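You operate a simulated robot arm through the tools that you are given. There is no shell and no other tool. Be economical: measure what you need, move in short steps, check, and stop when the job is done.

You run a simulated robot arm. Do the job below in one go: nothing can be reset, and whatever is moved stays where it is left.

JOB
Turn the orange brake knob to off. Stack the carton that says "shims" from the top of the steel table on top of the carton marked "72". Fetch the short cradle and set it in the tray of the red cart. Any order will do.

Only the result counts: the job must be done as asked and must still hold three seconds after the hand-in. Knocking over, shifting, dropping, spilling or breaking anything else fails it.

ROBOT AND FRAMES
A 6-joint arm with a two-finger gripper on a trunk, on a base that drives. Base frame: it is fixed to the floor where the robot stands at the start and does not move with it; the origin is under the middle of the robot, x ahead of it, y to its left, z up. Units: mm, degrees, N and s.
With the tool pointing down near the work surface it reaches from about 340 to 840 mm from the robot's upright axis, wherever it stands. Its first joint turns from -166.0 to 166.0 degrees. Places, roughly: brown carton, cream carton, orange carton [-3000, 1750, 750]; orange brake knob [600, 0, 100]; short cradle (27x10x6 cm) [-4200, 800, 400]; tray of the red cart [-4500, 3800, 800]. Payload 2.45 kg.
The tool frame sits at the grasp point between the pads (the TCP): z along the fingers, y along the line on which they close. The tips reach 26 mm beyond it. Largest opening 96 mm; the body of the gripper starts 69 mm behind the TCP.
Orientation is that of the tool frame in the base frame, as a unit quaternion [x, y, z, w]. With the fingers straight down and closing along the base's y, the tool's x points along the base's -x, its y along +y and its z along -z.

CONTROLS
- The arm moves only by the tool jog_arm. Its argument "rows" is a list of rows, each an object (a shift or turn left out is 0, a gripper value left out holds the last) with "offset": the shift along the tool's x, y, z in mm, a list of three; "angular": the turn, a rotation vector about the tool's x, y, z in rad, a list of three; "grip": the opening in per cent of the stroke, from 0 (shut) to 100 (fully open). In form: [{"offset": [x, y, z], "angular": [wx, wy, wz], "grip": grip}, ...]. A call has 1 to 10 rows; each row is the pose to reach, as a shift and turn from the pose commanded when the call began, along the tool's axes at that moment. A row lasts 0.2 s, in which the tool goes at most 50 mm and 8.6 degrees; a call with a longer step from one row to the next is refused whole, and so is a gripper value outside its range. Where a pose cannot be reached the arm comes as near as it can. A force on the tool above 40 N (or 10 N above the force at the start of the call, whichever is more), or a blocked arm, ends the call early, and 0.2 s more pass. Each finger halts on what it meets, pressing with about 34 N; the grip force reading is that of the motor and also rises with nothing between the fingers. The clock runs only during rows and for 0.2 s after the last one: add rows that repeat a pose to give the fingers time. The reply holds the time, the measured pose of the TCP, the force on the tool along the base axes, the opening and the grip force, in the units named above and with some noise, with the torque about the TCP (base axes, N m) and any sound that the robot's microphone picked up.
- Cameras (640 x 400 px; columns grow to the right, rows downward): "scene" is now at [22.2, 158.2, 1007]; the picture's right is [0.02, -1.00, 0.00], its down [-0.69, -0.01, -0.72] and it looks along [0.72, 0.01, -0.69] (base axes); focal length 284 px, centre (320, 200). "wrist" rides on the gripper at [82, 3, -98] in the tool frame; the picture's right is [-0.04, 1.00, 0.00], its down [-0.73, -0.03, -0.68] and it looks along [-0.68, -0.03, 0.73] (tool axes); focal length 256 px, centre (320, 200). There is no depth. A picture from a camera that has moved, and an enlarged one, comes with that camera's place and axes in the base frame and with its lens.
- snapshot(camera): a new picture of that camera. It takes no simulated time.
- move_column(by): slides the trunk up (or, below 0, down) by that many mm; the arm and the scene camera ride with it, the base frame stays. It gives what a move gives, with no picture.
- base_move(legs): drives the robot by 1 to 6 legs, each [ahead, turn to the left] in mm and degrees, along the robot's own axes; the way and the turn of a leg run together, so that a leg with both is an arc; at most 1500 mm and 180 degrees a leg. The arm and the cameras ride along, it lands a little off, and it stops where it bumps. It gives what a move gives.
- aim_head(pan, tilt): turns the head with the scene camera to pan (to the left, within 155 degrees either way) and tilt (down, from -29 to 69), counted from straight ahead of the robot. It gives what a move gives.
- enlarge(camera, box): a new picture of the part [left, top, right, bottom] of that camera's present view, enlarged. It takes no simulated time.
- hand_in(): hands the job in; it is judged then, once.

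Work in short steps. Places have to be worked out from the pictures, the camera data and where the tool is seen: move nearer, look again, correct. Check each grasp and each placing, and mend what went wrong. You have 165 turns and 128 pictures in all, those below and enlarged ones among them. Open the gripper and draw the arm clear of the work before you hand the job in, unless the task says otherwise.

The tools are called after ">>>" as a command line: name --argument value ..., lists and objects as JSON in quotes. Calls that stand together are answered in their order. jog_arm: Moves the arm, as the interface text tells. Its arguments: {"type":"object","properties":{"rows":{"type":"array","items":{"type":"object","properties":{"offset":{"type":"array","items":{"type":"number"}},"angular":{"type":"array","items":{"type":"number"}},"grip":{"type":"number"}}}}},"required":["rows"]} The other tools are called the same way: move_column (by) slides the trunk up or down; base_move (legs) drives the base; aim_head (pan, tilt) turns the head that bears the scene camera; snapshot (camera) takes a picture; enlarge (camera, box) takes an enlarged picture of a part of a camera's view; hand_in () hands the job in.

At the start:

```text
time: 0.0
position: [715.7, 176.8, 373.1]
tool_rot: [0.0, 1.0, -0.001, 0.0]
wrist_force: [-1.0, -0.9, 0.6]
wrist_torque: [0.0, -0.03, 0.02]
finger_gap: 95.8
grasp_force: 0.1
trunk travel left (down, up): [-50.0, 100.0]
robot x, y, heading: [2.2, 2.0, 0.0]
head pan, tilt: [1.0, 43.7]
```

scene: 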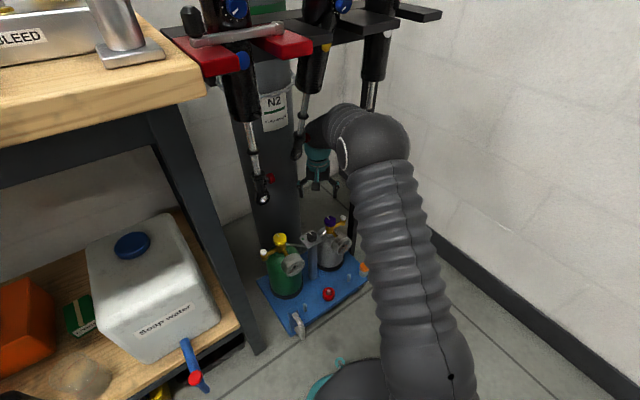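
wrist: 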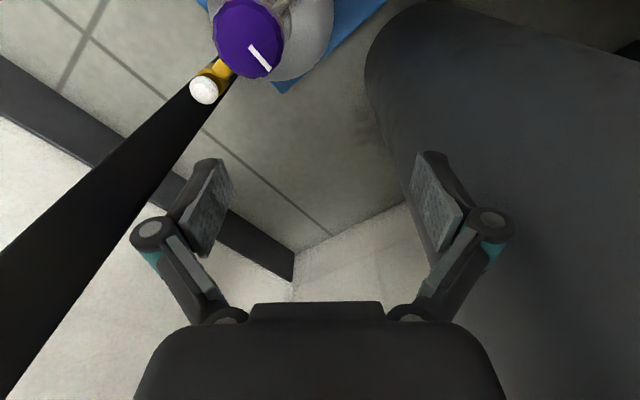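

The blue gas-bottle trolley is ahead; an orange bit shows near (363,268). I enlarge it to look for the brake knob.

>>> enlarge --camera "scene" --box '[240, 210, 400, 350]'

>>> snapshot --camera "wrist"

```text
2.86 times, centred on (320, 280) of scene
camera zoom: at [22.2, 158.2, 1007.0], right [0.02, -1.0, 0.0], down [-0.69, -0.01, -0.72], along [0.72, 0.01, -0.69], focal length 811 px, centre (320, -29)
```

zoom: 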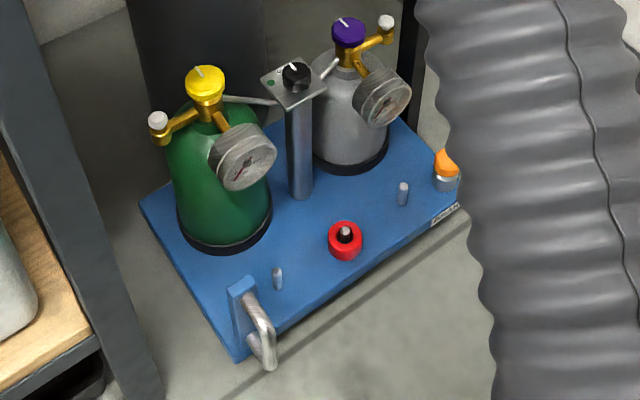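

```text
124 pictures are left
camera wrist: at [633.2, 180.7, 472.2], right [0.04, 1.0, 0.0], down [0.73, -0.03, 0.68], along [0.68, -0.03, -0.73], focal length 256 px, centre (320, 200)
```

wrist: 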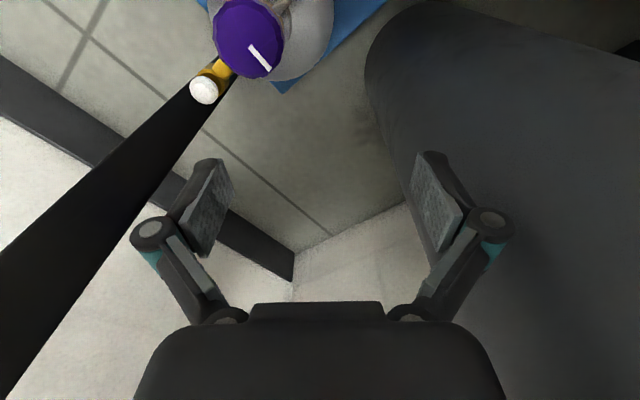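

The knob appears around (609, 3, 100) on the trolley's corner. I move the tool back and right, staying high, so the wrist camera sees it.

>>> jog_arm --rows '[{"offset": [30, -30, 0]}, {"offset": [60, -60, 0]}, {"offset": [85, -90, 0]}, {"offset": [110, -120, 0]}, {"offset": [135, -150, 0]}, {"offset": [156, -177, 0]}]'

>>> snapshot --camera "wrist"

>>> snapshot --camera "scene"

```text
time: 1.4
position: [558.4, -2.5, 371.3]
tool_rot: [-0.001, 1.0, 0.001, 0.0]
wrist_force: [0.2, -0.2, 0.0]
wrist_torque: [-0.02, 0.04, 0.01]
finger_gap: 96.0
grasp_force: 0.1
trunk travel left (down, up): [-50.0, 100.0]
robot x, y, heading: [-1.2, 1.6, 0.2]
head pan, tilt: [1.0, 43.7]
```

```text
123 pictures are left
camera wrist: at [477.0, 1.1, 470.5], right [0.04, 1.0, 0.0], down [0.73, -0.03, 0.68], along [0.68, -0.03, -0.73], focal length 256 px, centre (320, 200)
```

wrist: 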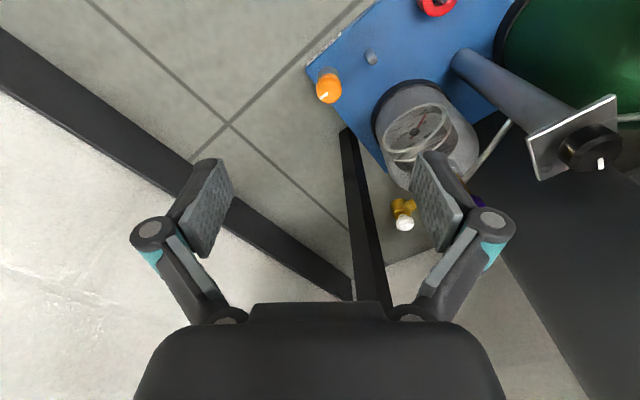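

```text
122 pictures are left
camera scene: at [22.3, 158.2, 1006.9], right [0.02, -1.0, 0.0], down [-0.69, -0.01, -0.72], along [0.72, 0.01, -0.69], focal length 284 px, centre (320, 200)
```

scene: 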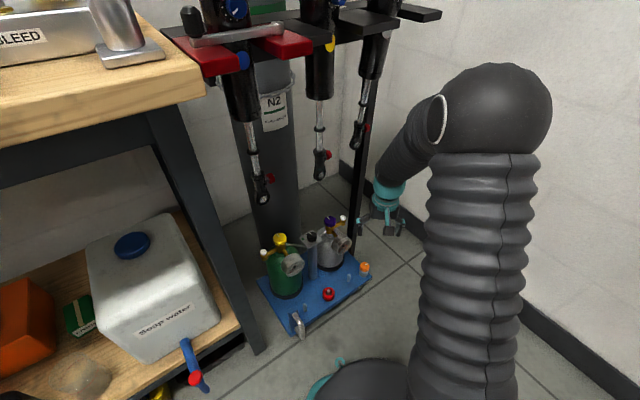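

The knob is in view of both cameras. I zoom in to read its pointer and labels.

>>> enlarge --camera "scene" --box '[340, 250, 388, 280]'

>>> enlarge --camera "wrist" --box '[280, 45, 376, 105]'

```text
13.33 times, centred on (364, 265) of scene
camera zoom: at [22.3, 158.2, 1006.9], right [0.02, -1.0, 0.0], down [-0.69, -0.01, -0.72], along [0.72, 0.01, -0.69], focal length 3785 px, centre (-267, -667)
```

zoom: 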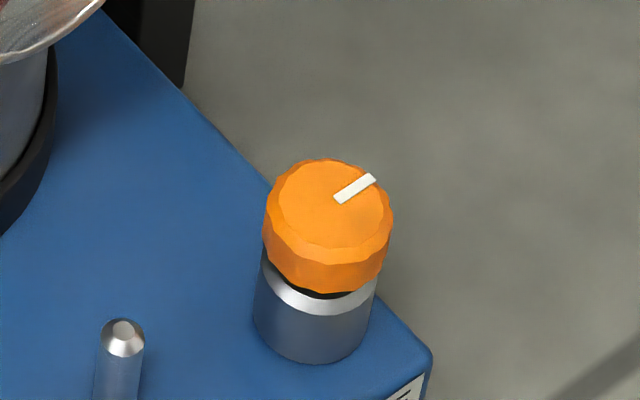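

```text
6.67 times, centred on (328, 75) of wrist
camera zoom: at [477.0, 1.1, 470.5], right [0.04, 1.0, 0.0], down [0.73, -0.03, 0.68], along [0.68, -0.03, -0.73], focal length 1707 px, centre (267, 1033)
```

zoom: 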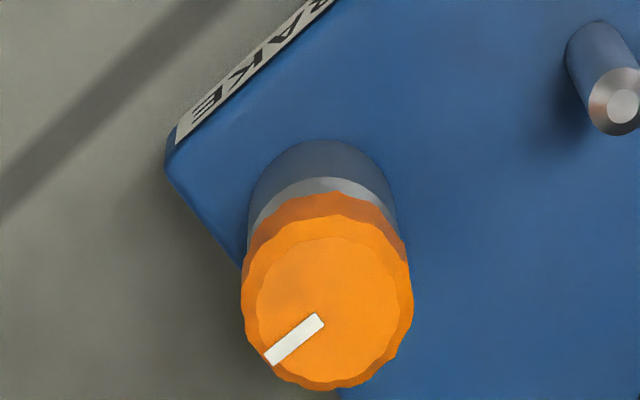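

No on/off marks on top. I zoom in on the label on the trolley's front edge and the rest of the trolley.

>>> enlarge --camera "scene" --box '[340, 265, 388, 295]'

>>> enlarge --camera "scene" --box '[250, 205, 378, 345]'

>>> enlarge --camera "wrist" --box '[290, 0, 520, 144]'

```text
13.33 times, centred on (364, 280) of scene
camera zoom: at [22.3, 158.2, 1006.9], right [0.02, -1.0, 0.0], down [-0.69, -0.01, -0.72], along [0.72, 0.01, -0.69], focal length 3785 px, centre (-267, -867)
```

zoom: 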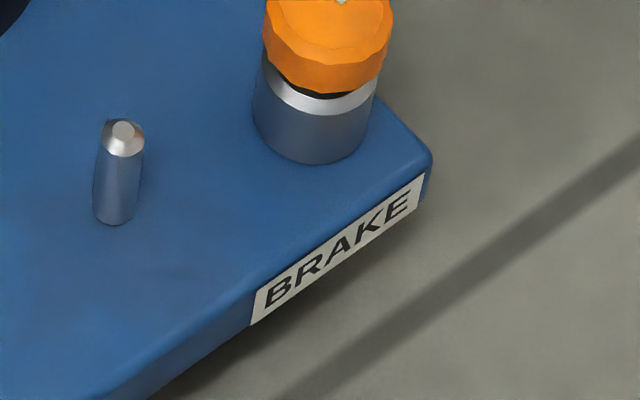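

```text
2.86 times, centred on (314, 275) of scene
camera zoom: at [22.3, 158.2, 1006.9], right [0.02, -1.0, 0.0], down [-0.69, -0.01, -0.72], along [0.72, 0.01, -0.69], focal length 811 px, centre (337, -14)
```

zoom: 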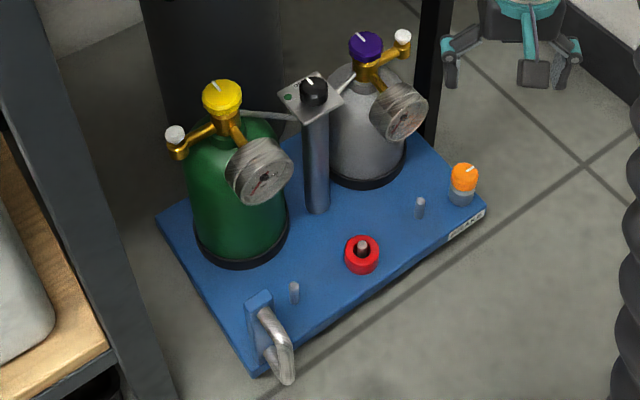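

```text
2.78 times, centred on (405, 72) of wrist
camera zoom: at [477.0, 1.1, 470.5], right [0.04, 1.0, 0.0], down [0.73, -0.03, 0.68], along [0.68, -0.03, -0.73], focal length 711 px, centre (84, 556)
```

zoom: 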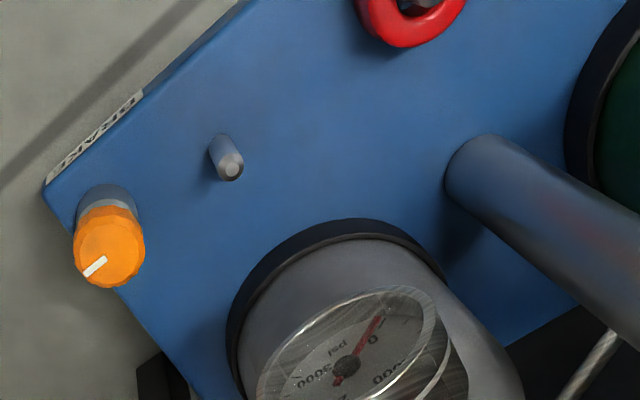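

No marks seen yet. I bring the wrist camera back and lower, to look at the knob, collar and plate closer.

>>> jog_arm --rows '[{"offset": [30, 0, 25]}, {"offset": [60, 0, 50]}, {"offset": [90, 0, 75]}, {"offset": [121, 0, 99]}]'

>>> snapshot --camera "wrist"

>>> enlarge --camera "scene" --box '[296, 222, 328, 252]'

```text
time: 2.4
position: [437.3, 0.4, 272.9]
tool_rot: [0.001, 1.0, -0.001, 0.001]
wrist_force: [-0.5, -0.5, 0.4]
wrist_torque: [0.01, -0.01, -0.01]
finger_gap: 96.3
grasp_force: 0.0
trunk travel left (down, up): [-50.0, 100.0]
robot x, y, heading: [-0.5, -0.4, 0.3]
head pan, tilt: [1.0, 43.7]
```

```text
116 pictures are left
camera wrist: at [356.0, 2.8, 371.9], right [0.04, 1.0, 0.0], down [0.73, -0.03, 0.68], along [0.68, -0.03, -0.73], focal length 256 px, centre (320, 200)
```

wrist: 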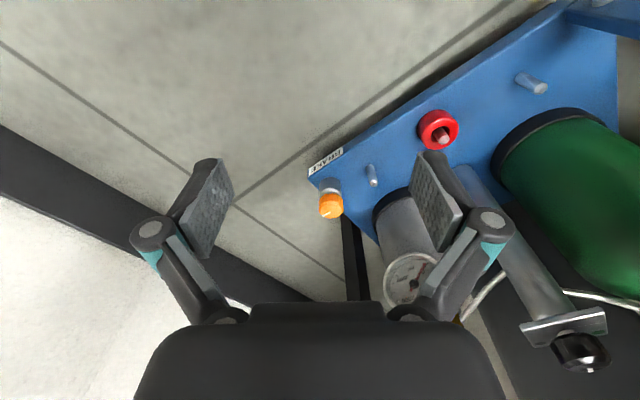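

```text
13.33 times, centred on (312, 237) of scene
camera zoom: at [22.2, 158.2, 1007.0], right [0.02, -1.0, 0.0], down [-0.69, -0.01, -0.72], along [0.72, 0.01, -0.69], focal length 3785 px, centre (427, -293)
```

zoom: 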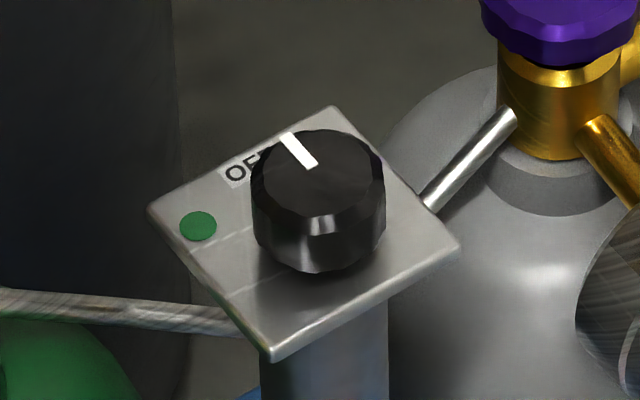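

The black selector has OFF and dots, so markings may exist behind the orange knob also. I zoom in the wrist view.

>>> enlarge --camera "wrist" --box '[290, 140, 386, 220]'

```text
5.00 times, centred on (338, 180) of wrist
camera zoom: at [356.0, 2.8, 371.9], right [0.04, 1.0, 0.0], down [0.73, -0.03, 0.68], along [0.68, -0.03, -0.73], focal length 1280 px, centre (230, 300)
```

zoom: 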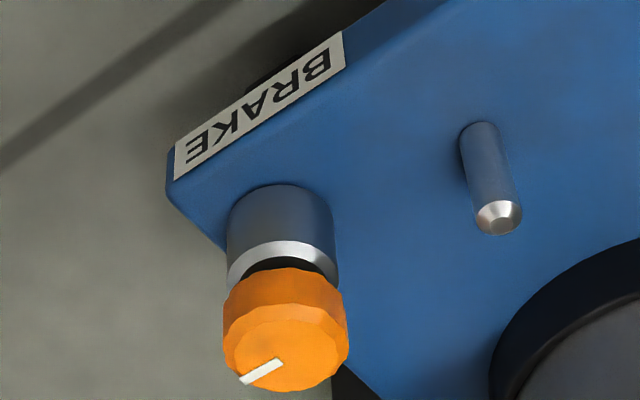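

Nothing from this side; I'll swing the wrist camera round to the far-right side of the knob (yaw −135°) in two calls.

>>> jog_arm --rows '[{"offset": [0, -15, -10], "angular": [0, 0, -0.145]}, {"offset": [-10, -30, -20], "angular": [0, 0, -0.29]}, {"offset": [-20, -45, -30], "angular": [0, 0, -0.435]}, {"offset": [-35, -60, -30], "angular": [0, 0, -0.58]}, {"offset": [-50, -70, -30], "angular": [0, 0, -0.725]}, {"offset": [-65, -78, -30], "angular": [0, 0, -0.87]}, {"offset": [-80, -78, -30], "angular": [0, 0, -1.015]}, {"offset": [-95, -78, -30], "angular": [0, 0, -1.16]}, {"offset": [-115, -78, -30], "angular": [0, 0, -1.305]}, {"offset": [-140, -78, -30], "angular": [0, 0, -1.45]}]'

>>> snapshot --camera "wrist"

```text
time: 4.6
position: [577.6, -76.8, 304.4]
tool_rot: [-0.664, 0.748, 0.0, 0.0]
wrist_force: [0.2, 0.5, -0.1]
wrist_torque: [0.0, 0.01, -0.01]
finger_gap: 96.1
grasp_force: 0.0
trunk travel left (down, up): [-50.0, 100.0]
robot x, y, heading: [0.5, 3.3, 0.1]
head pan, tilt: [1.0, 43.7]
```

```text
113 pictures are left
camera wrist: at [564.7, -157.9, 403.5], right [-0.99, 0.16, 0.0], down [0.12, 0.72, 0.68], along [0.11, 0.67, -0.73], focal length 256 px, centre (320, 200)
```

wrist: 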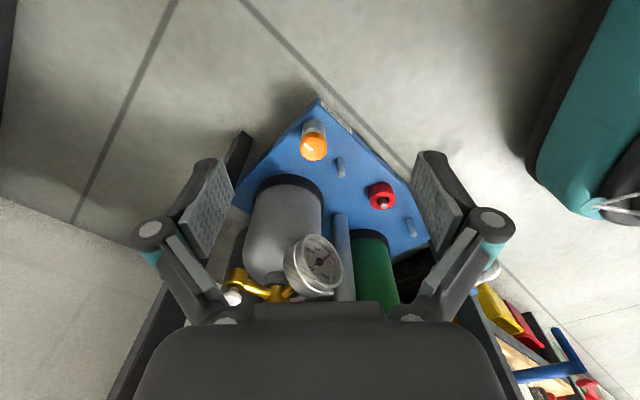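

The trolley is seen from the right now. I zoom in on the knob.

>>> enlarge --camera "wrist" --box '[270, 90, 366, 170]'

```text
5.00 times, centred on (318, 130) of wrist
camera zoom: at [564.7, -157.9, 403.5], right [-0.99, 0.16, 0.0], down [0.12, 0.72, 0.68], along [0.11, 0.67, -0.73], focal length 1280 px, centre (330, 550)
```

zoom: 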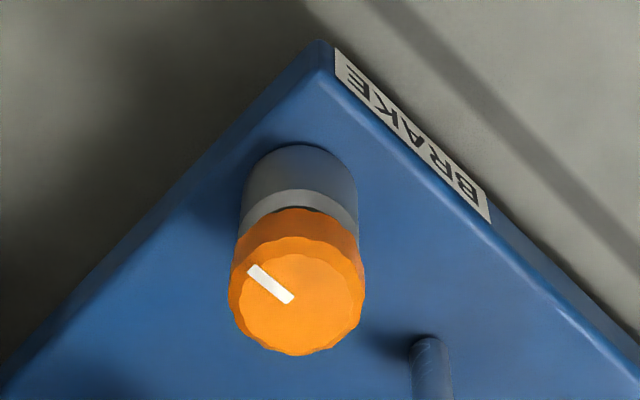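

Still no marks; I continue around to the far side of the knob.

>>> jog_arm --rows '[{"offset": [0, 30, 0], "angular": [0, 0, -0.145]}, {"offset": [0, 60, 0], "angular": [0, 0, -0.29]}, {"offset": [0, 85, 0], "angular": [0, 0, -0.435]}, {"offset": [0, 105, 0], "angular": [0, 0, -0.58]}, {"offset": [-5, 120, 0], "angular": [0, 0, -0.725]}, {"offset": [-10, 120, 0], "angular": [0, 0, -0.87]}, {"offset": [-15, 120, 0], "angular": [0, 0, -1.015]}, {"offset": [-20, 120, 0], "angular": [0, 0, -1.16]}]'

>>> snapshot --camera "wrist"

```text
time: 6.4
position: [460.4, -42.4, 303.9]
tool_rot: [0.965, -0.262, 0.0, 0.0]
wrist_force: [0.4, -0.3, 0.0]
wrist_torque: [-0.01, 0.0, -0.01]
finger_gap: 95.9
grasp_force: 0.0
trunk travel left (down, up): [-50.0, 100.0]
robot x, y, heading: [-1.2, 1.3, -0.0]
head pan, tilt: [1.0, 43.7]
```

```text
111 pictures are left
camera wrist: at [529.5, -86.9, 403.4], right [-0.54, -0.84, 0.0], down [-0.62, 0.4, 0.68], along [-0.57, 0.37, -0.73], focal length 256 px, centre (320, 200)
```

wrist: 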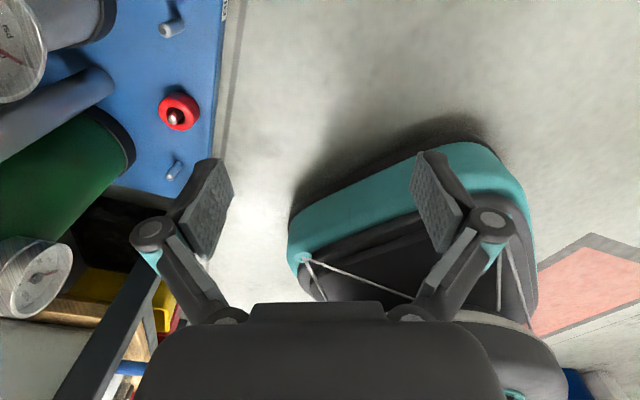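

I used the wrong tool axis. I now shift the tool about 230 mm along base +x, past the knob at safe height.

>>> jog_arm --rows '[{"offset": [33, -20, 0]}, {"offset": [66, -40, 0]}, {"offset": [99, -59, 0]}, {"offset": [132, -79, 0]}, {"offset": [165, -99, 0]}, {"offset": [197, -118, 0]}]'

>>> enlarge --camera "wrist" --box '[160, 0, 480, 200]'

```text
time: 7.8
position: [690.5, -41.3, 304.3]
tool_rot: [0.965, -0.263, -0.001, 0.0]
wrist_force: [-0.5, 0.0, 0.3]
wrist_torque: [0.0, 0.03, -0.03]
finger_gap: 95.8
grasp_force: 0.2
trunk travel left (down, up): [-50.0, 100.0]
robot x, y, heading: [-2.2, 1.1, -0.1]
head pan, tilt: [1.0, 43.7]
```

```text
2.00 times, centred on (320, 100) of wrist
camera zoom: at [758.1, -85.2, 403.6], right [-0.54, -0.84, 0.0], down [-0.62, 0.4, 0.68], along [-0.57, 0.37, -0.73], focal length 512 px, centre (320, 400)
```

zoom: 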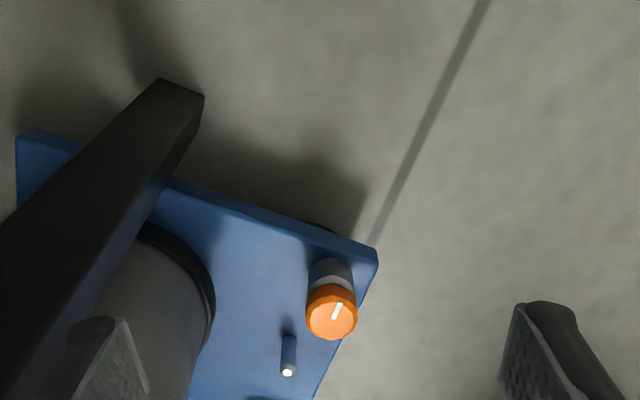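

No legend around the knob: the pointer is parallel to the trolley's front edge, pointing right. I look round the room for instructions and for the other work places.

>>> aim_head --pan 55 --tilt 20

>>> snapshot --camera "scene"

>>> aim_head --pan 145 --tilt 15

>>> snapshot --camera "scene"

>>> aim_head --pan -60 --tilt 15

>>> snapshot --camera "scene"

>>> aim_head --pan 5 --tilt 10

>>> snapshot --camera "scene"

```text
time: 9.0
position: [690.0, -40.8, 304.8]
tool_rot: [0.965, -0.263, 0.0, 0.0]
wrist_force: [0.3, 0.3, 0.0]
wrist_torque: [0.04, -0.01, -0.01]
finger_gap: 96.2
grasp_force: 0.1
trunk travel left (down, up): [-50.0, 100.0]
robot x, y, heading: [0.0, -2.3, -0.2]
head pan, tilt: [55.0, 20.0]
```

```text
109 pictures are left
camera scene: at [-6.6, 232.9, 1043.8], right [0.82, -0.57, 0.0], down [-0.2, -0.28, -0.94], along [0.54, 0.77, -0.34], focal length 284 px, centre (320, 200)
```

scene: 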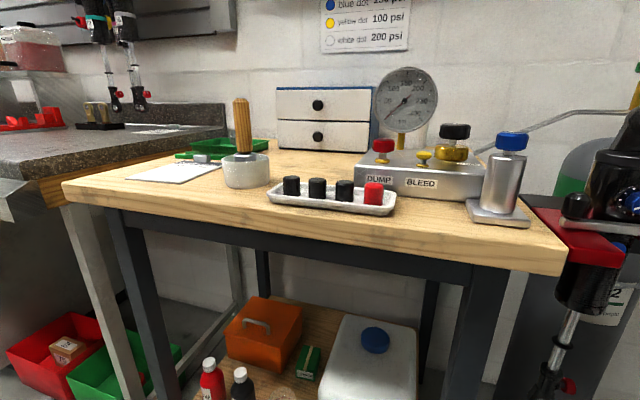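

```text
time: 10.7
position: [689.4, -40.9, 304.9]
tool_rot: [0.965, -0.262, 0.0, 0.0]
wrist_force: [0.3, -0.5, -0.5]
wrist_torque: [0.02, 0.0, -0.01]
finger_gap: 95.8
grasp_force: 0.1
trunk travel left (down, up): [-50.0, 100.0]
robot x, y, heading: [2.9, -0.5, 0.2]
head pan, tilt: [145.0, 15.0]
```

```text
108 pictures are left
camera scene: at [-136.5, 210.3, 1052.0], right [0.57, 0.82, 0.0], down [0.21, -0.15, -0.97], along [-0.79, 0.55, -0.26], focal length 284 px, centre (320, 200)
```

scene: 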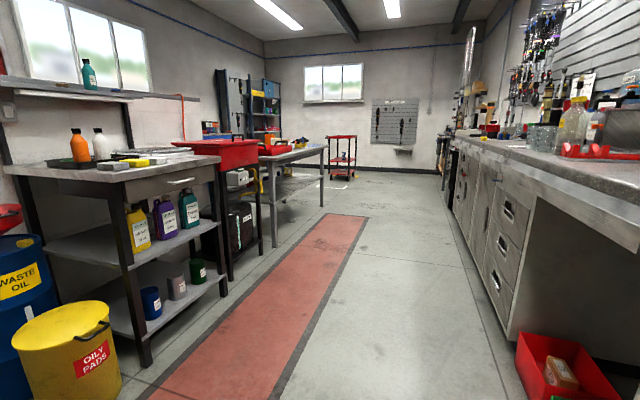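

```text
time: 13.7
position: [689.7, -40.9, 304.9]
tool_rot: [0.965, -0.264, 0.001, 0.0]
wrist_force: [0.0, 1.0, -1.0]
wrist_torque: [-0.02, 0.0, 0.0]
finger_gap: 96.1
grasp_force: 0.0
trunk travel left (down, up): [-50.0, 100.0]
robot x, y, heading: [-2.3, 0.4, -0.5]
head pan, tilt: [-60.0, 15.0]
```

```text
107 pictures are left
camera scene: at [-13.3, 75.8, 1052.0], right [-0.87, -0.5, 0.0], down [-0.13, 0.22, -0.97], along [0.48, -0.84, -0.26], focal length 284 px, centre (320, 200)
```

scene: 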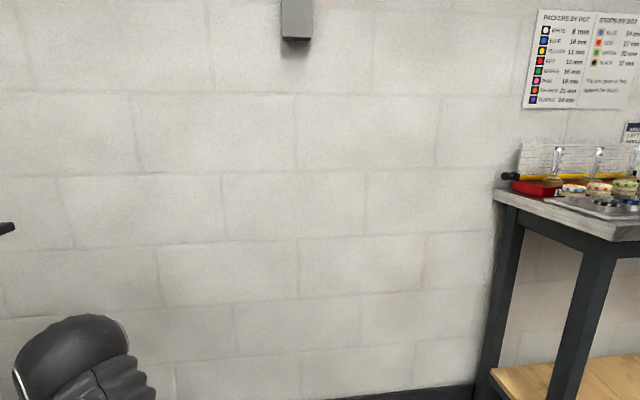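

```text
time: 15.0
position: [689.5, -41.3, 305.4]
tool_rot: [0.965, -0.263, 0.0, 0.0]
wrist_force: [-0.3, 0.4, -0.2]
wrist_torque: [-0.02, 0.0, 0.02]
finger_gap: 96.0
grasp_force: 0.1
trunk travel left (down, up): [-50.0, 100.0]
robot x, y, heading: [1.5, -2.8, 0.2]
head pan, tilt: [5.0, 10.0]
```

```text
106 pictures are left
camera scene: at [32.6, 164.7, 1060.1], right [0.09, -1.0, 0.0], down [-0.17, -0.02, -0.98], along [0.98, 0.09, -0.17], focal length 284 px, centre (320, 200)
```

scene: 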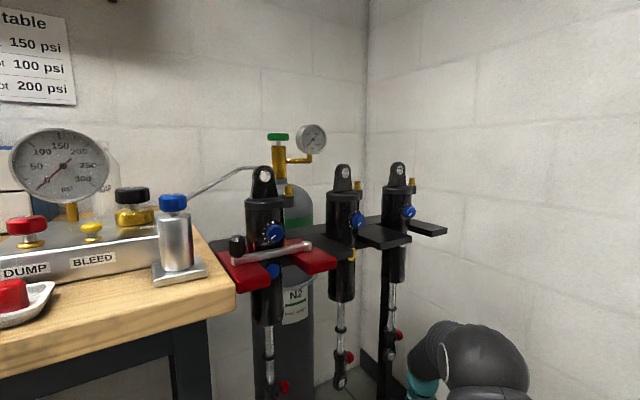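

Several posters hang around. I look at the one further right ("LEFT…") and at the charge table poster.

>>> aim_head --pan -100 --tilt 10

>>> snapshot --camera "scene"

>>> aim_head --pan 38 --tilt -5

>>> snapshot --camera "scene"

```text
time: 16.9
position: [689.0, -40.1, 304.3]
tool_rot: [0.965, -0.262, 0.0, 0.0]
wrist_force: [-0.6, 0.1, 0.0]
wrist_torque: [0.0, -0.02, 0.0]
finger_gap: 96.2
grasp_force: 0.0
trunk travel left (down, up): [-50.0, 100.0]
robot x, y, heading: [-2.7, -1.6, -0.1]
head pan, tilt: [-100.0, 10.0]
```

```text
105 pictures are left
camera scene: at [-76.2, 65.1, 1060.1], right [-0.98, 0.17, 0.0], down [0.03, 0.17, -0.98], along [-0.17, -0.97, -0.17], focal length 284 px, centre (320, 200)
```

scene: 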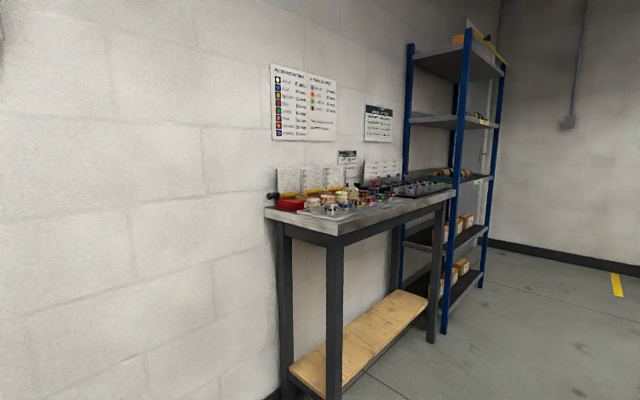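

```text
time: 19.1
position: [688.6, -39.9, 304.7]
tool_rot: [0.965, -0.263, 0.001, 0.0]
wrist_force: [-0.1, 0.4, 0.5]
wrist_torque: [-0.04, -0.03, -0.01]
finger_gap: 95.8
grasp_force: 0.0
trunk travel left (down, up): [-50.0, 100.0]
robot x, y, heading: [0.0, 0.3, 0.0]
head pan, tilt: [38.0, -5.0]
```

```text
104 pictures are left
camera scene: at [8.9, 210.5, 1083.9], right [0.62, -0.79, 0.0], down [0.07, 0.05, -1.0], along [0.79, 0.61, 0.09], focal length 284 px, centre (320, 200)
```

scene: 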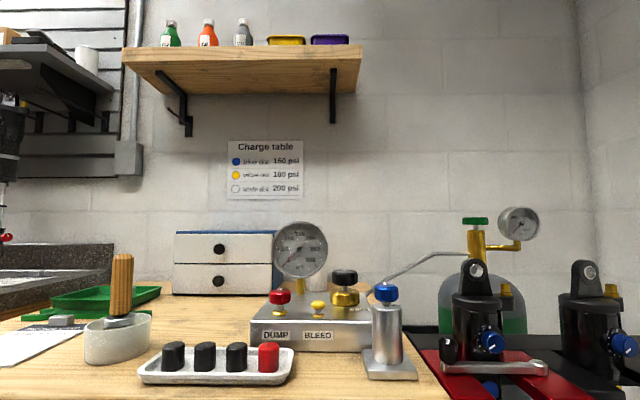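

No brake legend anywhere, so I'll find the end stop or click by feel. Knob axis ≈ (605, 5.5), orange part z ≈ 102–122. I bring the tool over it, turned so that the camera stays clear of the gauge.

>>> jog_arm --rows '[{"offset": [-15, 0, 0], "angular": [0, 0, 0.145]}, {"offset": [-30, 0, 0], "angular": [0, 0, 0.29]}, {"offset": [-45, 0, 0], "angular": [0, 0, 0.435]}, {"offset": [-60, 0, 0], "angular": [0, 0, 0.58]}, {"offset": [-75, 0, 0], "angular": [0, 0, 0.725]}, {"offset": [-85, 0, 0], "angular": [0, 0, 0.87]}, {"offset": [-96, 3, 0], "angular": [0, 0, 1.015]}, {"offset": [-96, 3, 0], "angular": [0, 0, 1.16]}, {"offset": [-96, 3, 0], "angular": [0, 0, 1.305]}, {"offset": [-96, 3, 0], "angular": [0, 0, 1.45], "grip": 60}]'

>>> jog_arm --rows '[{"offset": [0, 0, 30], "angular": [0, 0, 0.14]}, {"offset": [0, 0, 70], "angular": [0, 0, 0.28]}, {"offset": [0, 0, 100], "angular": [0, 0, 0.36]}]'

>>> snapshot --camera "wrist"

>>> aim_head --pan 0 --tilt 50

>>> snapshot --camera "scene"

```text
time: 21.3
position: [607.4, 3.9, 303.8]
tool_rot: [-0.547, 0.837, 0.0, 0.0]
wrist_force: [-0.4, 0.0, -1.0]
wrist_torque: [-0.02, -0.03, 0.03]
finger_gap: 57.4
grasp_force: 0.0
trunk travel left (down, up): [-50.0, 100.0]
robot x, y, heading: [-0.8, -0.1, -0.1]
head pan, tilt: [38.0, -5.0]
```

```text
time: 22.1
position: [606.0, 3.5, 203.6]
tool_rot: [-0.388, 0.922, 0.0, 0.001]
wrist_force: [-0.4, 0.2, 0.4]
wrist_torque: [0.0, -0.02, -0.02]
finger_gap: 57.6
grasp_force: 0.0
trunk travel left (down, up): [-50.0, 100.0]
robot x, y, heading: [-2.2, -0.4, -0.2]
head pan, tilt: [38.0, -5.0]
```

```text
103 pictures are left
camera wrist: at [547.1, -51.8, 303.3], right [-0.69, 0.73, 0.0], down [0.53, 0.5, 0.68], along [0.49, 0.47, -0.73], focal length 256 px, centre (320, 200)
```

wrist: 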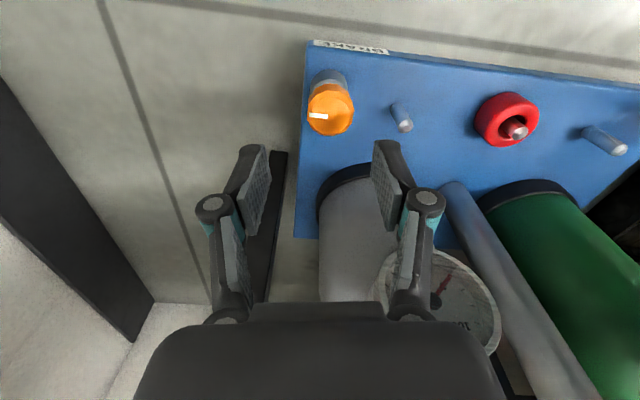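

```text
time: 23.3
position: [606.3, 3.9, 204.5]
tool_rot: [-0.39, 0.921, 0.0, 0.0]
wrist_force: [0.1, 0.0, 1.0]
wrist_torque: [0.0, -0.04, -0.02]
finger_gap: 57.9
grasp_force: 0.0
trunk travel left (down, up): [-50.0, 100.0]
robot x, y, heading: [-2.0, -3.6, -0.2]
head pan, tilt: [0.0, 50.0]
```

```text
102 pictures are left
camera scene: at [17.0, 156.8, 998.3], right [0.0, -1.0, 0.0], down [-0.77, 0.0, -0.64], along [0.64, 0.0, -0.77], focal length 284 px, centre (320, 200)
```

scene: 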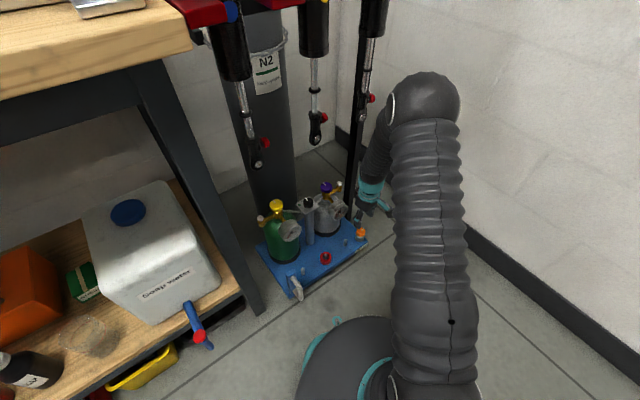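

The gripper is above the knob and clear of the gauge. I zoom to refine its axis.

>>> enlarge --camera "wrist" --box '[290, 60, 370, 140]'

```text
5.00 times, centred on (330, 100) of wrist
camera zoom: at [547.0, -51.9, 303.5], right [-0.69, 0.72, 0.0], down [0.53, 0.51, 0.68], along [0.49, 0.47, -0.73], focal length 1280 px, centre (270, 700)
```

zoom: 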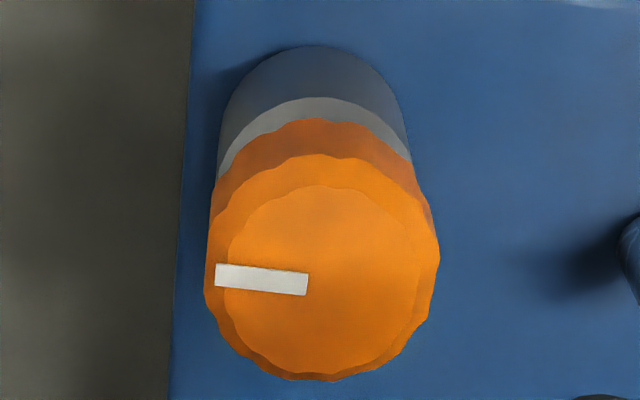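

Combining views: knob top at about (600, 8, 130), diameter ~37. I go down around it with TCP at z ≈ 136 and close.

>>> jog_arm --rows '[{"offset": [1, 7, 0]}, {"offset": [1, 7, 30]}, {"offset": [1, 7, 50]}, {"offset": [1, 7, 68]}]'

>>> snapshot --camera "wrist"

```text
time: 24.3
position: [602.3, 8.5, 137.4]
tool_rot: [-0.389, 0.921, 0.0, -0.001]
wrist_force: [0.5, -0.2, 1.1]
wrist_torque: [0.0, -0.04, -0.01]
finger_gap: 57.7
grasp_force: 0.1
trunk travel left (down, up): [-50.0, 100.0]
robot x, y, heading: [-2.4, 1.6, -0.0]
head pan, tilt: [0.0, 50.0]
```

```text
100 pictures are left
camera wrist: at [541.9, -46.9, 235.8], right [-0.69, 0.72, 0.0], down [0.53, 0.51, 0.68], along [0.49, 0.47, -0.73], focal length 256 px, centre (320, 200)
```

wrist: 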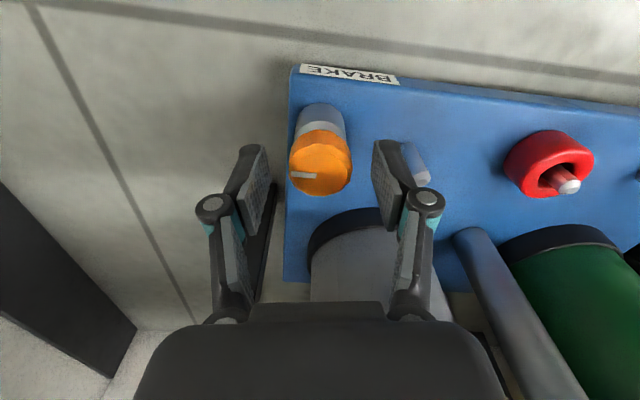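

Knob sits between the pads, about 3–4 mm to the camera side. I correct this and close.

>>> jog_arm --rows '[{"offset": [3.5, 0, 0], "grip": 60}, {"offset": [3.5, 0, 0], "grip": 45}, {"offset": [3.5, 0, 0], "grip": 30}, {"offset": [3.5, 0, 0], "grip": 25}, {"offset": [3.5, 0, 0], "grip": 25}]'

>>> snapshot --camera "wrist"

```text
time: 25.5
position: [598.5, 6.0, 137.1]
tool_rot: [-0.39, 0.921, 0.0, 0.0]
wrist_force: [-4.6, 2.1, 1.6]
wrist_torque: [0.12, 0.0, 0.01]
finger_gap: 33.4
grasp_force: 45.6
trunk travel left (down, up): [-50.0, 100.0]
robot x, y, heading: [-0.9, -0.3, -0.0]
head pan, tilt: [0.0, 50.0]
```

```text
99 pictures are left
camera wrist: at [539.4, -49.4, 236.2], right [-0.69, 0.72, 0.0], down [0.53, 0.51, 0.68], along [0.49, 0.47, -0.73], focal length 256 px, centre (320, 200)
```

wrist: 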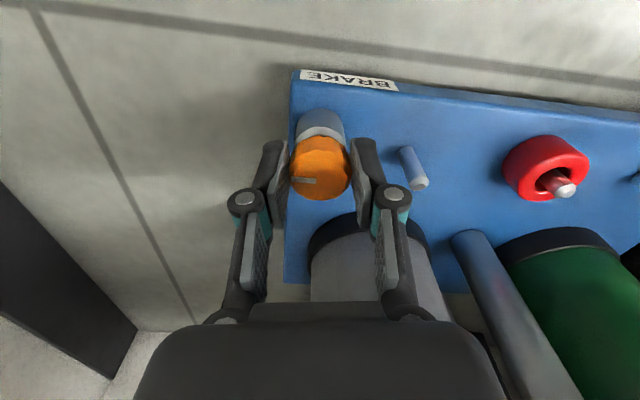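

Gripped (33 mm). I probe gently: a small clockwise turn and read the torque.

>>> jog_arm --rows '[{"offset": [0, 0, 0], "angular": [0, 0, 0.06]}, {"offset": [0, 0, 0], "angular": [0, 0, 0.12]}, {"offset": [0, 0, 0], "angular": [0, 0, 0.12]}]'

```text
time: 26.3
position: [598.1, 7.4, 138.0]
tool_rot: [-0.333, 0.943, 0.0, 0.0]
wrist_force: [-5.7, 4.7, 8.0]
wrist_torque: [-0.06, 0.41, 0.09]
finger_gap: 33.1
grasp_force: 45.2
trunk travel left (down, up): [-50.0, 100.0]
robot x, y, heading: [-2.6, 1.4, 0.1]
head pan, tilt: [0.0, 50.0]
```

>>> enlarge --camera "wrist" --box '[270, 90, 390, 210]'

```text
3.33 times, centred on (330, 150) of wrist
camera zoom: at [532.5, -42.0, 236.0], right [-0.6, 0.8, 0.0], down [0.59, 0.44, 0.68], along [0.54, 0.41, -0.73], focal length 853 px, centre (287, 367)
```

zoom: 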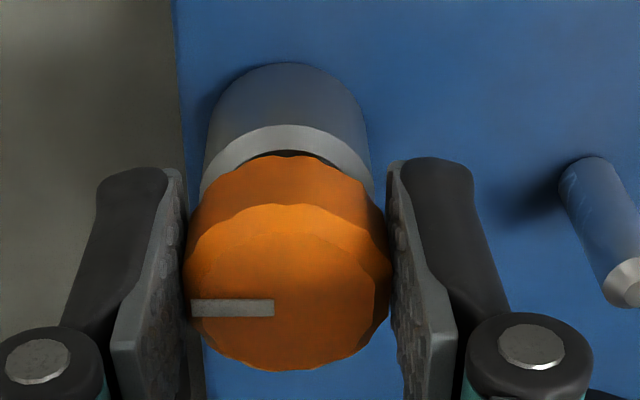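

Unclear if it turned. I turn counter-clockwise by about 0.5 rad in steps and compare.

>>> jog_arm --rows '[{"offset": [0, 0, 0], "angular": [0, 0, -0.12]}, {"offset": [0, 0, 0], "angular": [0, 0, -0.25]}, {"offset": [0, 0, 0], "angular": [0, 0, -0.38]}, {"offset": [0, 0, 0], "angular": [0, 0, -0.5]}]'

>>> enlarge --camera "wrist" --box '[270, 90, 390, 210]'

```text
time: 27.3
position: [597.9, 6.3, 137.0]
tool_rot: [-0.557, 0.831, -0.001, 0.0]
wrist_force: [-1.1, -0.1, 14.4]
wrist_torque: [0.03, 0.15, -0.02]
finger_gap: 33.0
grasp_force: 45.0
trunk travel left (down, up): [-50.0, 100.0]
robot x, y, heading: [-2.4, 1.5, 0.1]
head pan, tilt: [0.0, 50.0]
```

```text
3.33 times, centred on (330, 150) of wrist
camera zoom: at [564.5, -68.1, 235.8], right [-0.91, 0.42, 0.0], down [0.3, 0.67, 0.68], along [0.28, 0.62, -0.73], focal length 853 px, centre (287, 367)
```

zoom: 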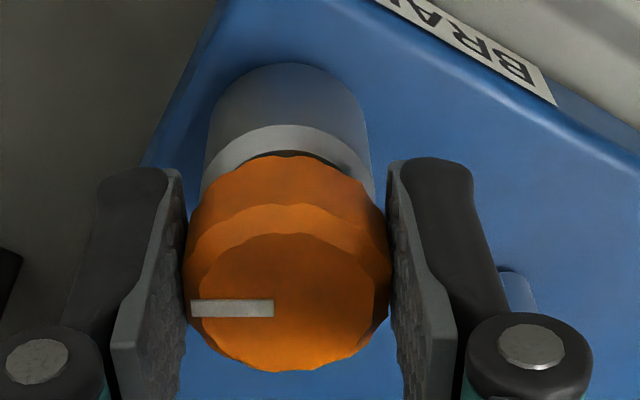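

The knob turns with the gripper; no sound yet. I continue counter-clockwise watching torque and sound.

>>> jog_arm --rows '[{"offset": [0, 0, 0], "angular": [0, 0, -0.12]}, {"offset": [0, 0, 0], "angular": [0, 0, -0.24]}, {"offset": [0, 0, 0], "angular": [0, 0, -0.36]}]'

>>> jog_arm --rows '[{"offset": [0, 0, 0], "angular": [0, 0, -0.12]}, {"offset": [0, 0, 0], "angular": [0, 0, -0.24]}, {"offset": [0, 0, 0], "angular": [0, 0, -0.36]}]'

>>> enlarge --camera "wrist" --box '[270, 90, 390, 210]'

```text
time: 28.1
position: [600.4, 6.4, 137.2]
tool_rot: [-0.696, 0.718, 0.0, 0.0]
wrist_force: [4.7, -6.2, 13.9]
wrist_torque: [0.41, -0.31, -0.06]
finger_gap: 32.9
grasp_force: 45.3
trunk travel left (down, up): [-50.0, 100.0]
robot x, y, heading: [0.5, 0.4, -0.2]
head pan, tilt: [0.0, 50.0]
```

```text
time: 28.9
position: [599.2, 5.9, 135.5]
tool_rot: [0.814, -0.581, 0.001, 0.0]
wrist_force: [14.7, -10.9, 8.8]
wrist_torque: [-0.19, -0.51, -0.06]
finger_gap: 33.1
grasp_force: 44.8
trunk travel left (down, up): [-50.0, 100.0]
robot x, y, heading: [0.9, -0.9, -0.1]
head pan, tilt: [0.0, 50.0]
```

```text
3.33 times, centred on (330, 150) of wrist
camera zoom: at [622.7, -72.2, 236.0], right [-0.96, -0.29, 0.0], down [-0.21, 0.7, 0.68], along [-0.19, 0.65, -0.73], focal length 853 px, centre (287, 367)
```

zoom: 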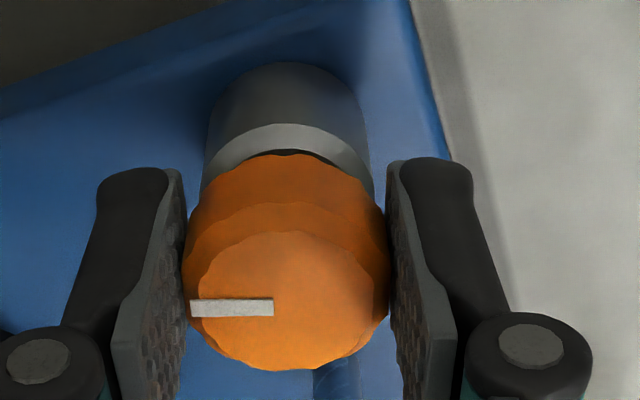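

No stop, no sound; knob pointer at ~17° in base. I continue, with a small centring correction for the side load.

>>> jog_arm --rows '[{"offset": [2, -1.4, 0], "angular": [0, 0, -0.12]}, {"offset": [2, -1.4, 0], "angular": [0, 0, -0.24]}, {"offset": [2, -1.4, 0], "angular": [0, 0, -0.36]}, {"offset": [2, -1.4, 0], "angular": [0, 0, -0.48]}]'

```text
time: 29.9
position: [598.5, 3.9, 135.8]
tool_rot: [0.928, -0.371, -0.001, 0.0]
wrist_force: [0.5, 0.0, 9.3]
wrist_torque: [0.04, 0.03, -0.6]
finger_gap: 34.1
grasp_force: 44.9
trunk travel left (down, up): [-50.0, 100.0]
robot x, y, heading: [-2.1, -0.4, -0.4]
head pan, tilt: [0.0, 50.0]
```

Torque jumped to 0.6 N·m: a stop. I look at where the pointer ended.

>>> enlarge --camera "wrist" --box '[270, 90, 390, 210]'

```text
3.33 times, centred on (330, 150) of wrist
camera zoom: at [656.1, -54.2, 234.9], right [-0.72, -0.7, 0.0], down [-0.51, 0.53, 0.68], along [-0.47, 0.49, -0.73], focal length 853 px, centre (287, 367)
```

zoom: 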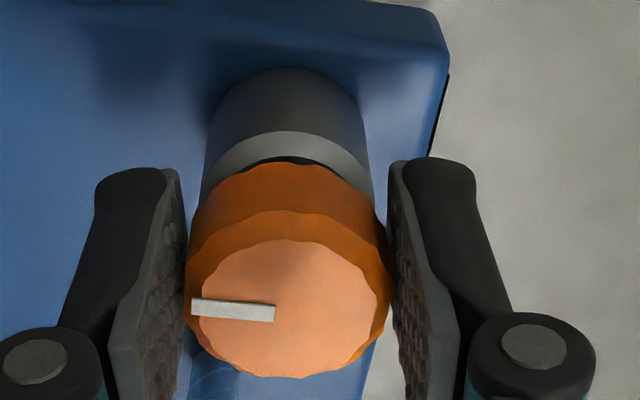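

The stop is at "12 o'clock" of the trolley, matching the selector's OFF direction, i.e. fully counter-clockwise. I open and rise.

>>> jog_arm --rows '[{"offset": [0, 0, 0], "grip": 45}, {"offset": [0, 0, 0], "grip": 60}, {"offset": [0, 0, -20], "grip": 60}, {"offset": [0, 0, -60], "grip": 60}, {"offset": [0, 0, -105], "grip": 60}]'

>>> enlarge --camera "wrist" --box '[240, 40, 400, 140]'

>>> enlarge --camera "scene" --box '[330, 205, 394, 245]'

```text
time: 31.1
position: [599.7, 2.6, 241.0]
tool_rot: [0.929, -0.371, 0.0, 0.0]
wrist_force: [-0.3, -0.2, 1.0]
wrist_torque: [0.0, -0.03, -0.02]
finger_gap: 57.5
grasp_force: 0.0
trunk travel left (down, up): [-50.0, 100.0]
robot x, y, heading: [-2.1, 1.5, 0.0]
head pan, tilt: [0.0, 50.0]
```

```text
4.00 times, centred on (320, 90) of wrist
camera zoom: at [656.6, -55.8, 339.8], right [-0.72, -0.7, 0.0], down [-0.51, 0.53, 0.68], along [-0.47, 0.49, -0.73], focal length 1024 px, centre (320, 640)
```

zoom: 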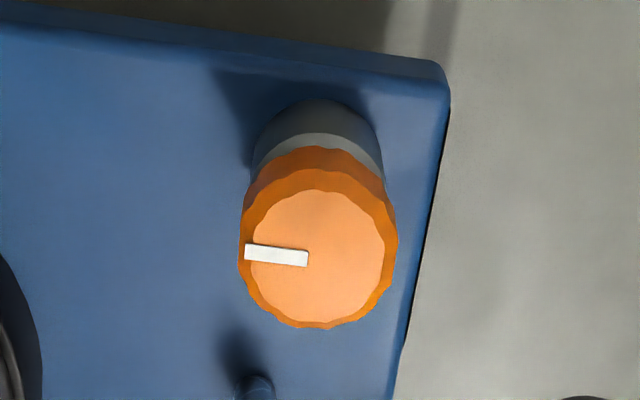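

```text
10.00 times, centred on (362, 225) of scene
camera zoom: at [17.1, 156.7, 998.1], right [0.0, -1.0, 0.0], down [-0.77, 0.0, -0.64], along [0.64, 0.0, -0.77], focal length 2838 px, centre (-100, -50)
```

zoom: 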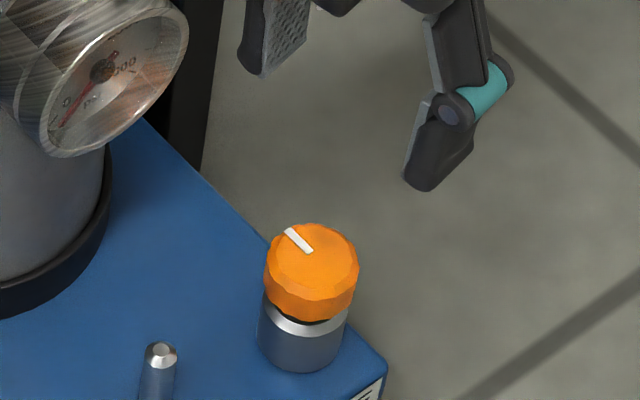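

Knob set; pointer at OFF direction. Now I stow the arm: raise, retract and unwind the wrist yaw.

>>> jog_arm --rows '[{"offset": [0, 0, -45]}, {"offset": [-15, 15, -90], "angular": [0, 0, 0.12]}, {"offset": [-30, 30, -130], "angular": [0, 0, 0.26]}, {"offset": [-50, 45, -165], "angular": [0, 0, 0.4]}, {"offset": [-70, 65, -200], "angular": [0, 0, 0.54]}, {"offset": [-90, 85, -230], "angular": [0, 0, 0.68]}, {"offset": [-110, 105, -260], "angular": [0, 0, 0.82]}, {"offset": [-125, 120, -280], "angular": [0, 0, 0.96]}, {"offset": [-140, 135, -290], "angular": [0, 0, 1.1]}, {"offset": [-145, 140, -300], "angular": [0, 0, 1.24]}]'

>>> jog_arm --rows '[{"angular": [0, 0, 0.145]}, {"angular": [0, 0, 0.29]}, {"angular": [0, 0, 0.435]}, {"angular": [0, 0, 0.58]}, {"angular": [0, 0, 0.725]}, {"angular": [0, 0, 0.87]}, {"angular": [0, 0, 1.015]}, {"angular": [0, 0, 1.15]}]'

>>> aim_head --pan 150 --tilt 25

>>> snapshot --camera "scene"

```text
time: 33.3
position: [396.1, 2.1, 540.4]
tool_rot: [-0.538, 0.843, 0.0, -0.001]
wrist_force: [1.1, -0.1, -0.6]
wrist_torque: [0.0, 0.01, 0.01]
finger_gap: 57.3
grasp_force: 0.1
trunk travel left (down, up): [-50.0, 100.0]
robot x, y, heading: [1.0, -2.6, 0.2]
head pan, tilt: [0.0, 50.0]
```

```text
time: 35.1
position: [398.6, 3.7, 541.0]
tool_rot: [0.007, 1.0, 0.0, 0.0]
wrist_force: [0.0, 0.2, 0.1]
wrist_torque: [-0.02, 0.0, 0.05]
finger_gap: 57.4
grasp_force: 0.1
trunk travel left (down, up): [-50.0, 100.0]
robot x, y, heading: [-2.0, -0.8, -0.0]
head pan, tilt: [0.0, 50.0]
```

```text
time: 37.5
position: [398.1, 3.8, 541.2]
tool_rot: [0.004, 1.0, 0.0, 0.001]
wrist_force: [0.5, 0.1, 0.3]
wrist_torque: [-0.01, 0.0, 0.0]
finger_gap: 57.8
grasp_force: 0.2
trunk travel left (down, up): [-50.0, 100.0]
robot x, y, heading: [0.8, -0.0, 0.0]
head pan, tilt: [150.0, 25.0]
```

```text
92 pictures are left
camera scene: at [-139.9, 202.8, 1035.7], right [0.5, 0.87, 0.0], down [0.37, -0.21, -0.91], along [-0.78, 0.45, -0.42], focal length 284 px, centre (320, 200)
```

scene: 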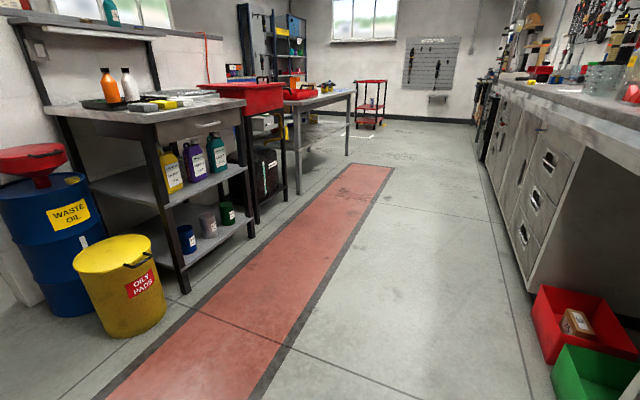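

The corridor runs toward (−0.6, 0.8); the steel table is on its left around (−2250..−3085, 1200..2360). I back off a bit, turn left 131° and drive up in legs.

>>> base_move --legs '[[-400, 0], [0, 131], [1450, 0], [1100, 0]]'

>>> aim_head --pan 75 --tilt 20

>>> snapshot --camera "scene"

>>> aim_head --pan 0 --tilt 20

>>> snapshot --camera "scene"

```text
time: 57.4
position: [-2280.4, 2287.1, 540.6]
tool_rot: [0.899, -0.439, -0.001, 0.001]
wrist_force: [0.3, -0.2, 1.2]
wrist_torque: [0.01, -0.04, -0.04]
finger_gap: 57.4
grasp_force: 0.0
trunk travel left (down, up): [-50.0, 100.0]
robot x, y, heading: [-2031.2, 1974.6, 128.5]
head pan, tilt: [150.0, 25.0]
```

```text
time: 58.9
position: [-2280.6, 2286.7, 542.8]
tool_rot: [0.898, -0.439, 0.0, 0.0]
wrist_force: [-0.8, 0.9, -0.2]
wrist_torque: [0.0, -0.02, 0.02]
finger_gap: 57.5
grasp_force: 0.0
trunk travel left (down, up): [-50.0, 100.0]
robot x, y, heading: [-2028.8, 1975.7, 128.5]
head pan, tilt: [75.0, 20.0]
```

```text
91 pictures are left
camera scene: at [-2200.5, 1793.8, 1043.8], right [-0.4, 0.92, 0.0], down [0.31, 0.14, -0.94], along [-0.86, -0.38, -0.34], focal length 284 px, centre (320, 200)
```

scene: 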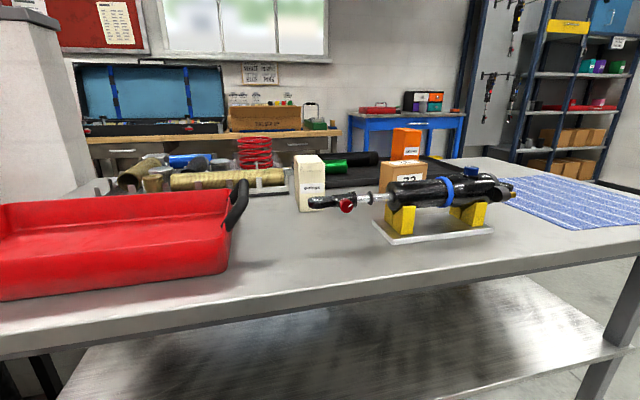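

```text
time: 60.4
position: [-2280.0, 2286.2, 540.9]
tool_rot: [0.899, -0.438, 0.0, 0.0]
wrist_force: [0.1, -0.4, -1.3]
wrist_torque: [0.0, 0.03, 0.02]
finger_gap: 57.5
grasp_force: 0.0
trunk travel left (down, up): [-50.0, 100.0]
robot x, y, heading: [-2025.7, 1977.3, 128.5]
head pan, tilt: [0.0, 20.0]
```

```text
90 pictures are left
camera scene: at [-2173.1, 1903.8, 1043.8], right [0.78, 0.62, 0.0], down [0.21, -0.27, -0.94], along [-0.59, 0.74, -0.34], focal length 284 px, centre (320, 200)
```

scene: 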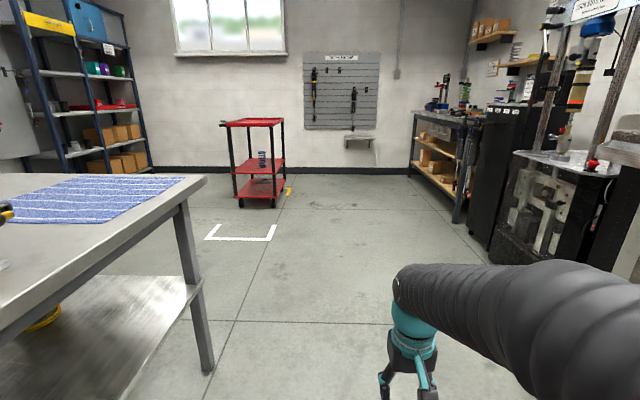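

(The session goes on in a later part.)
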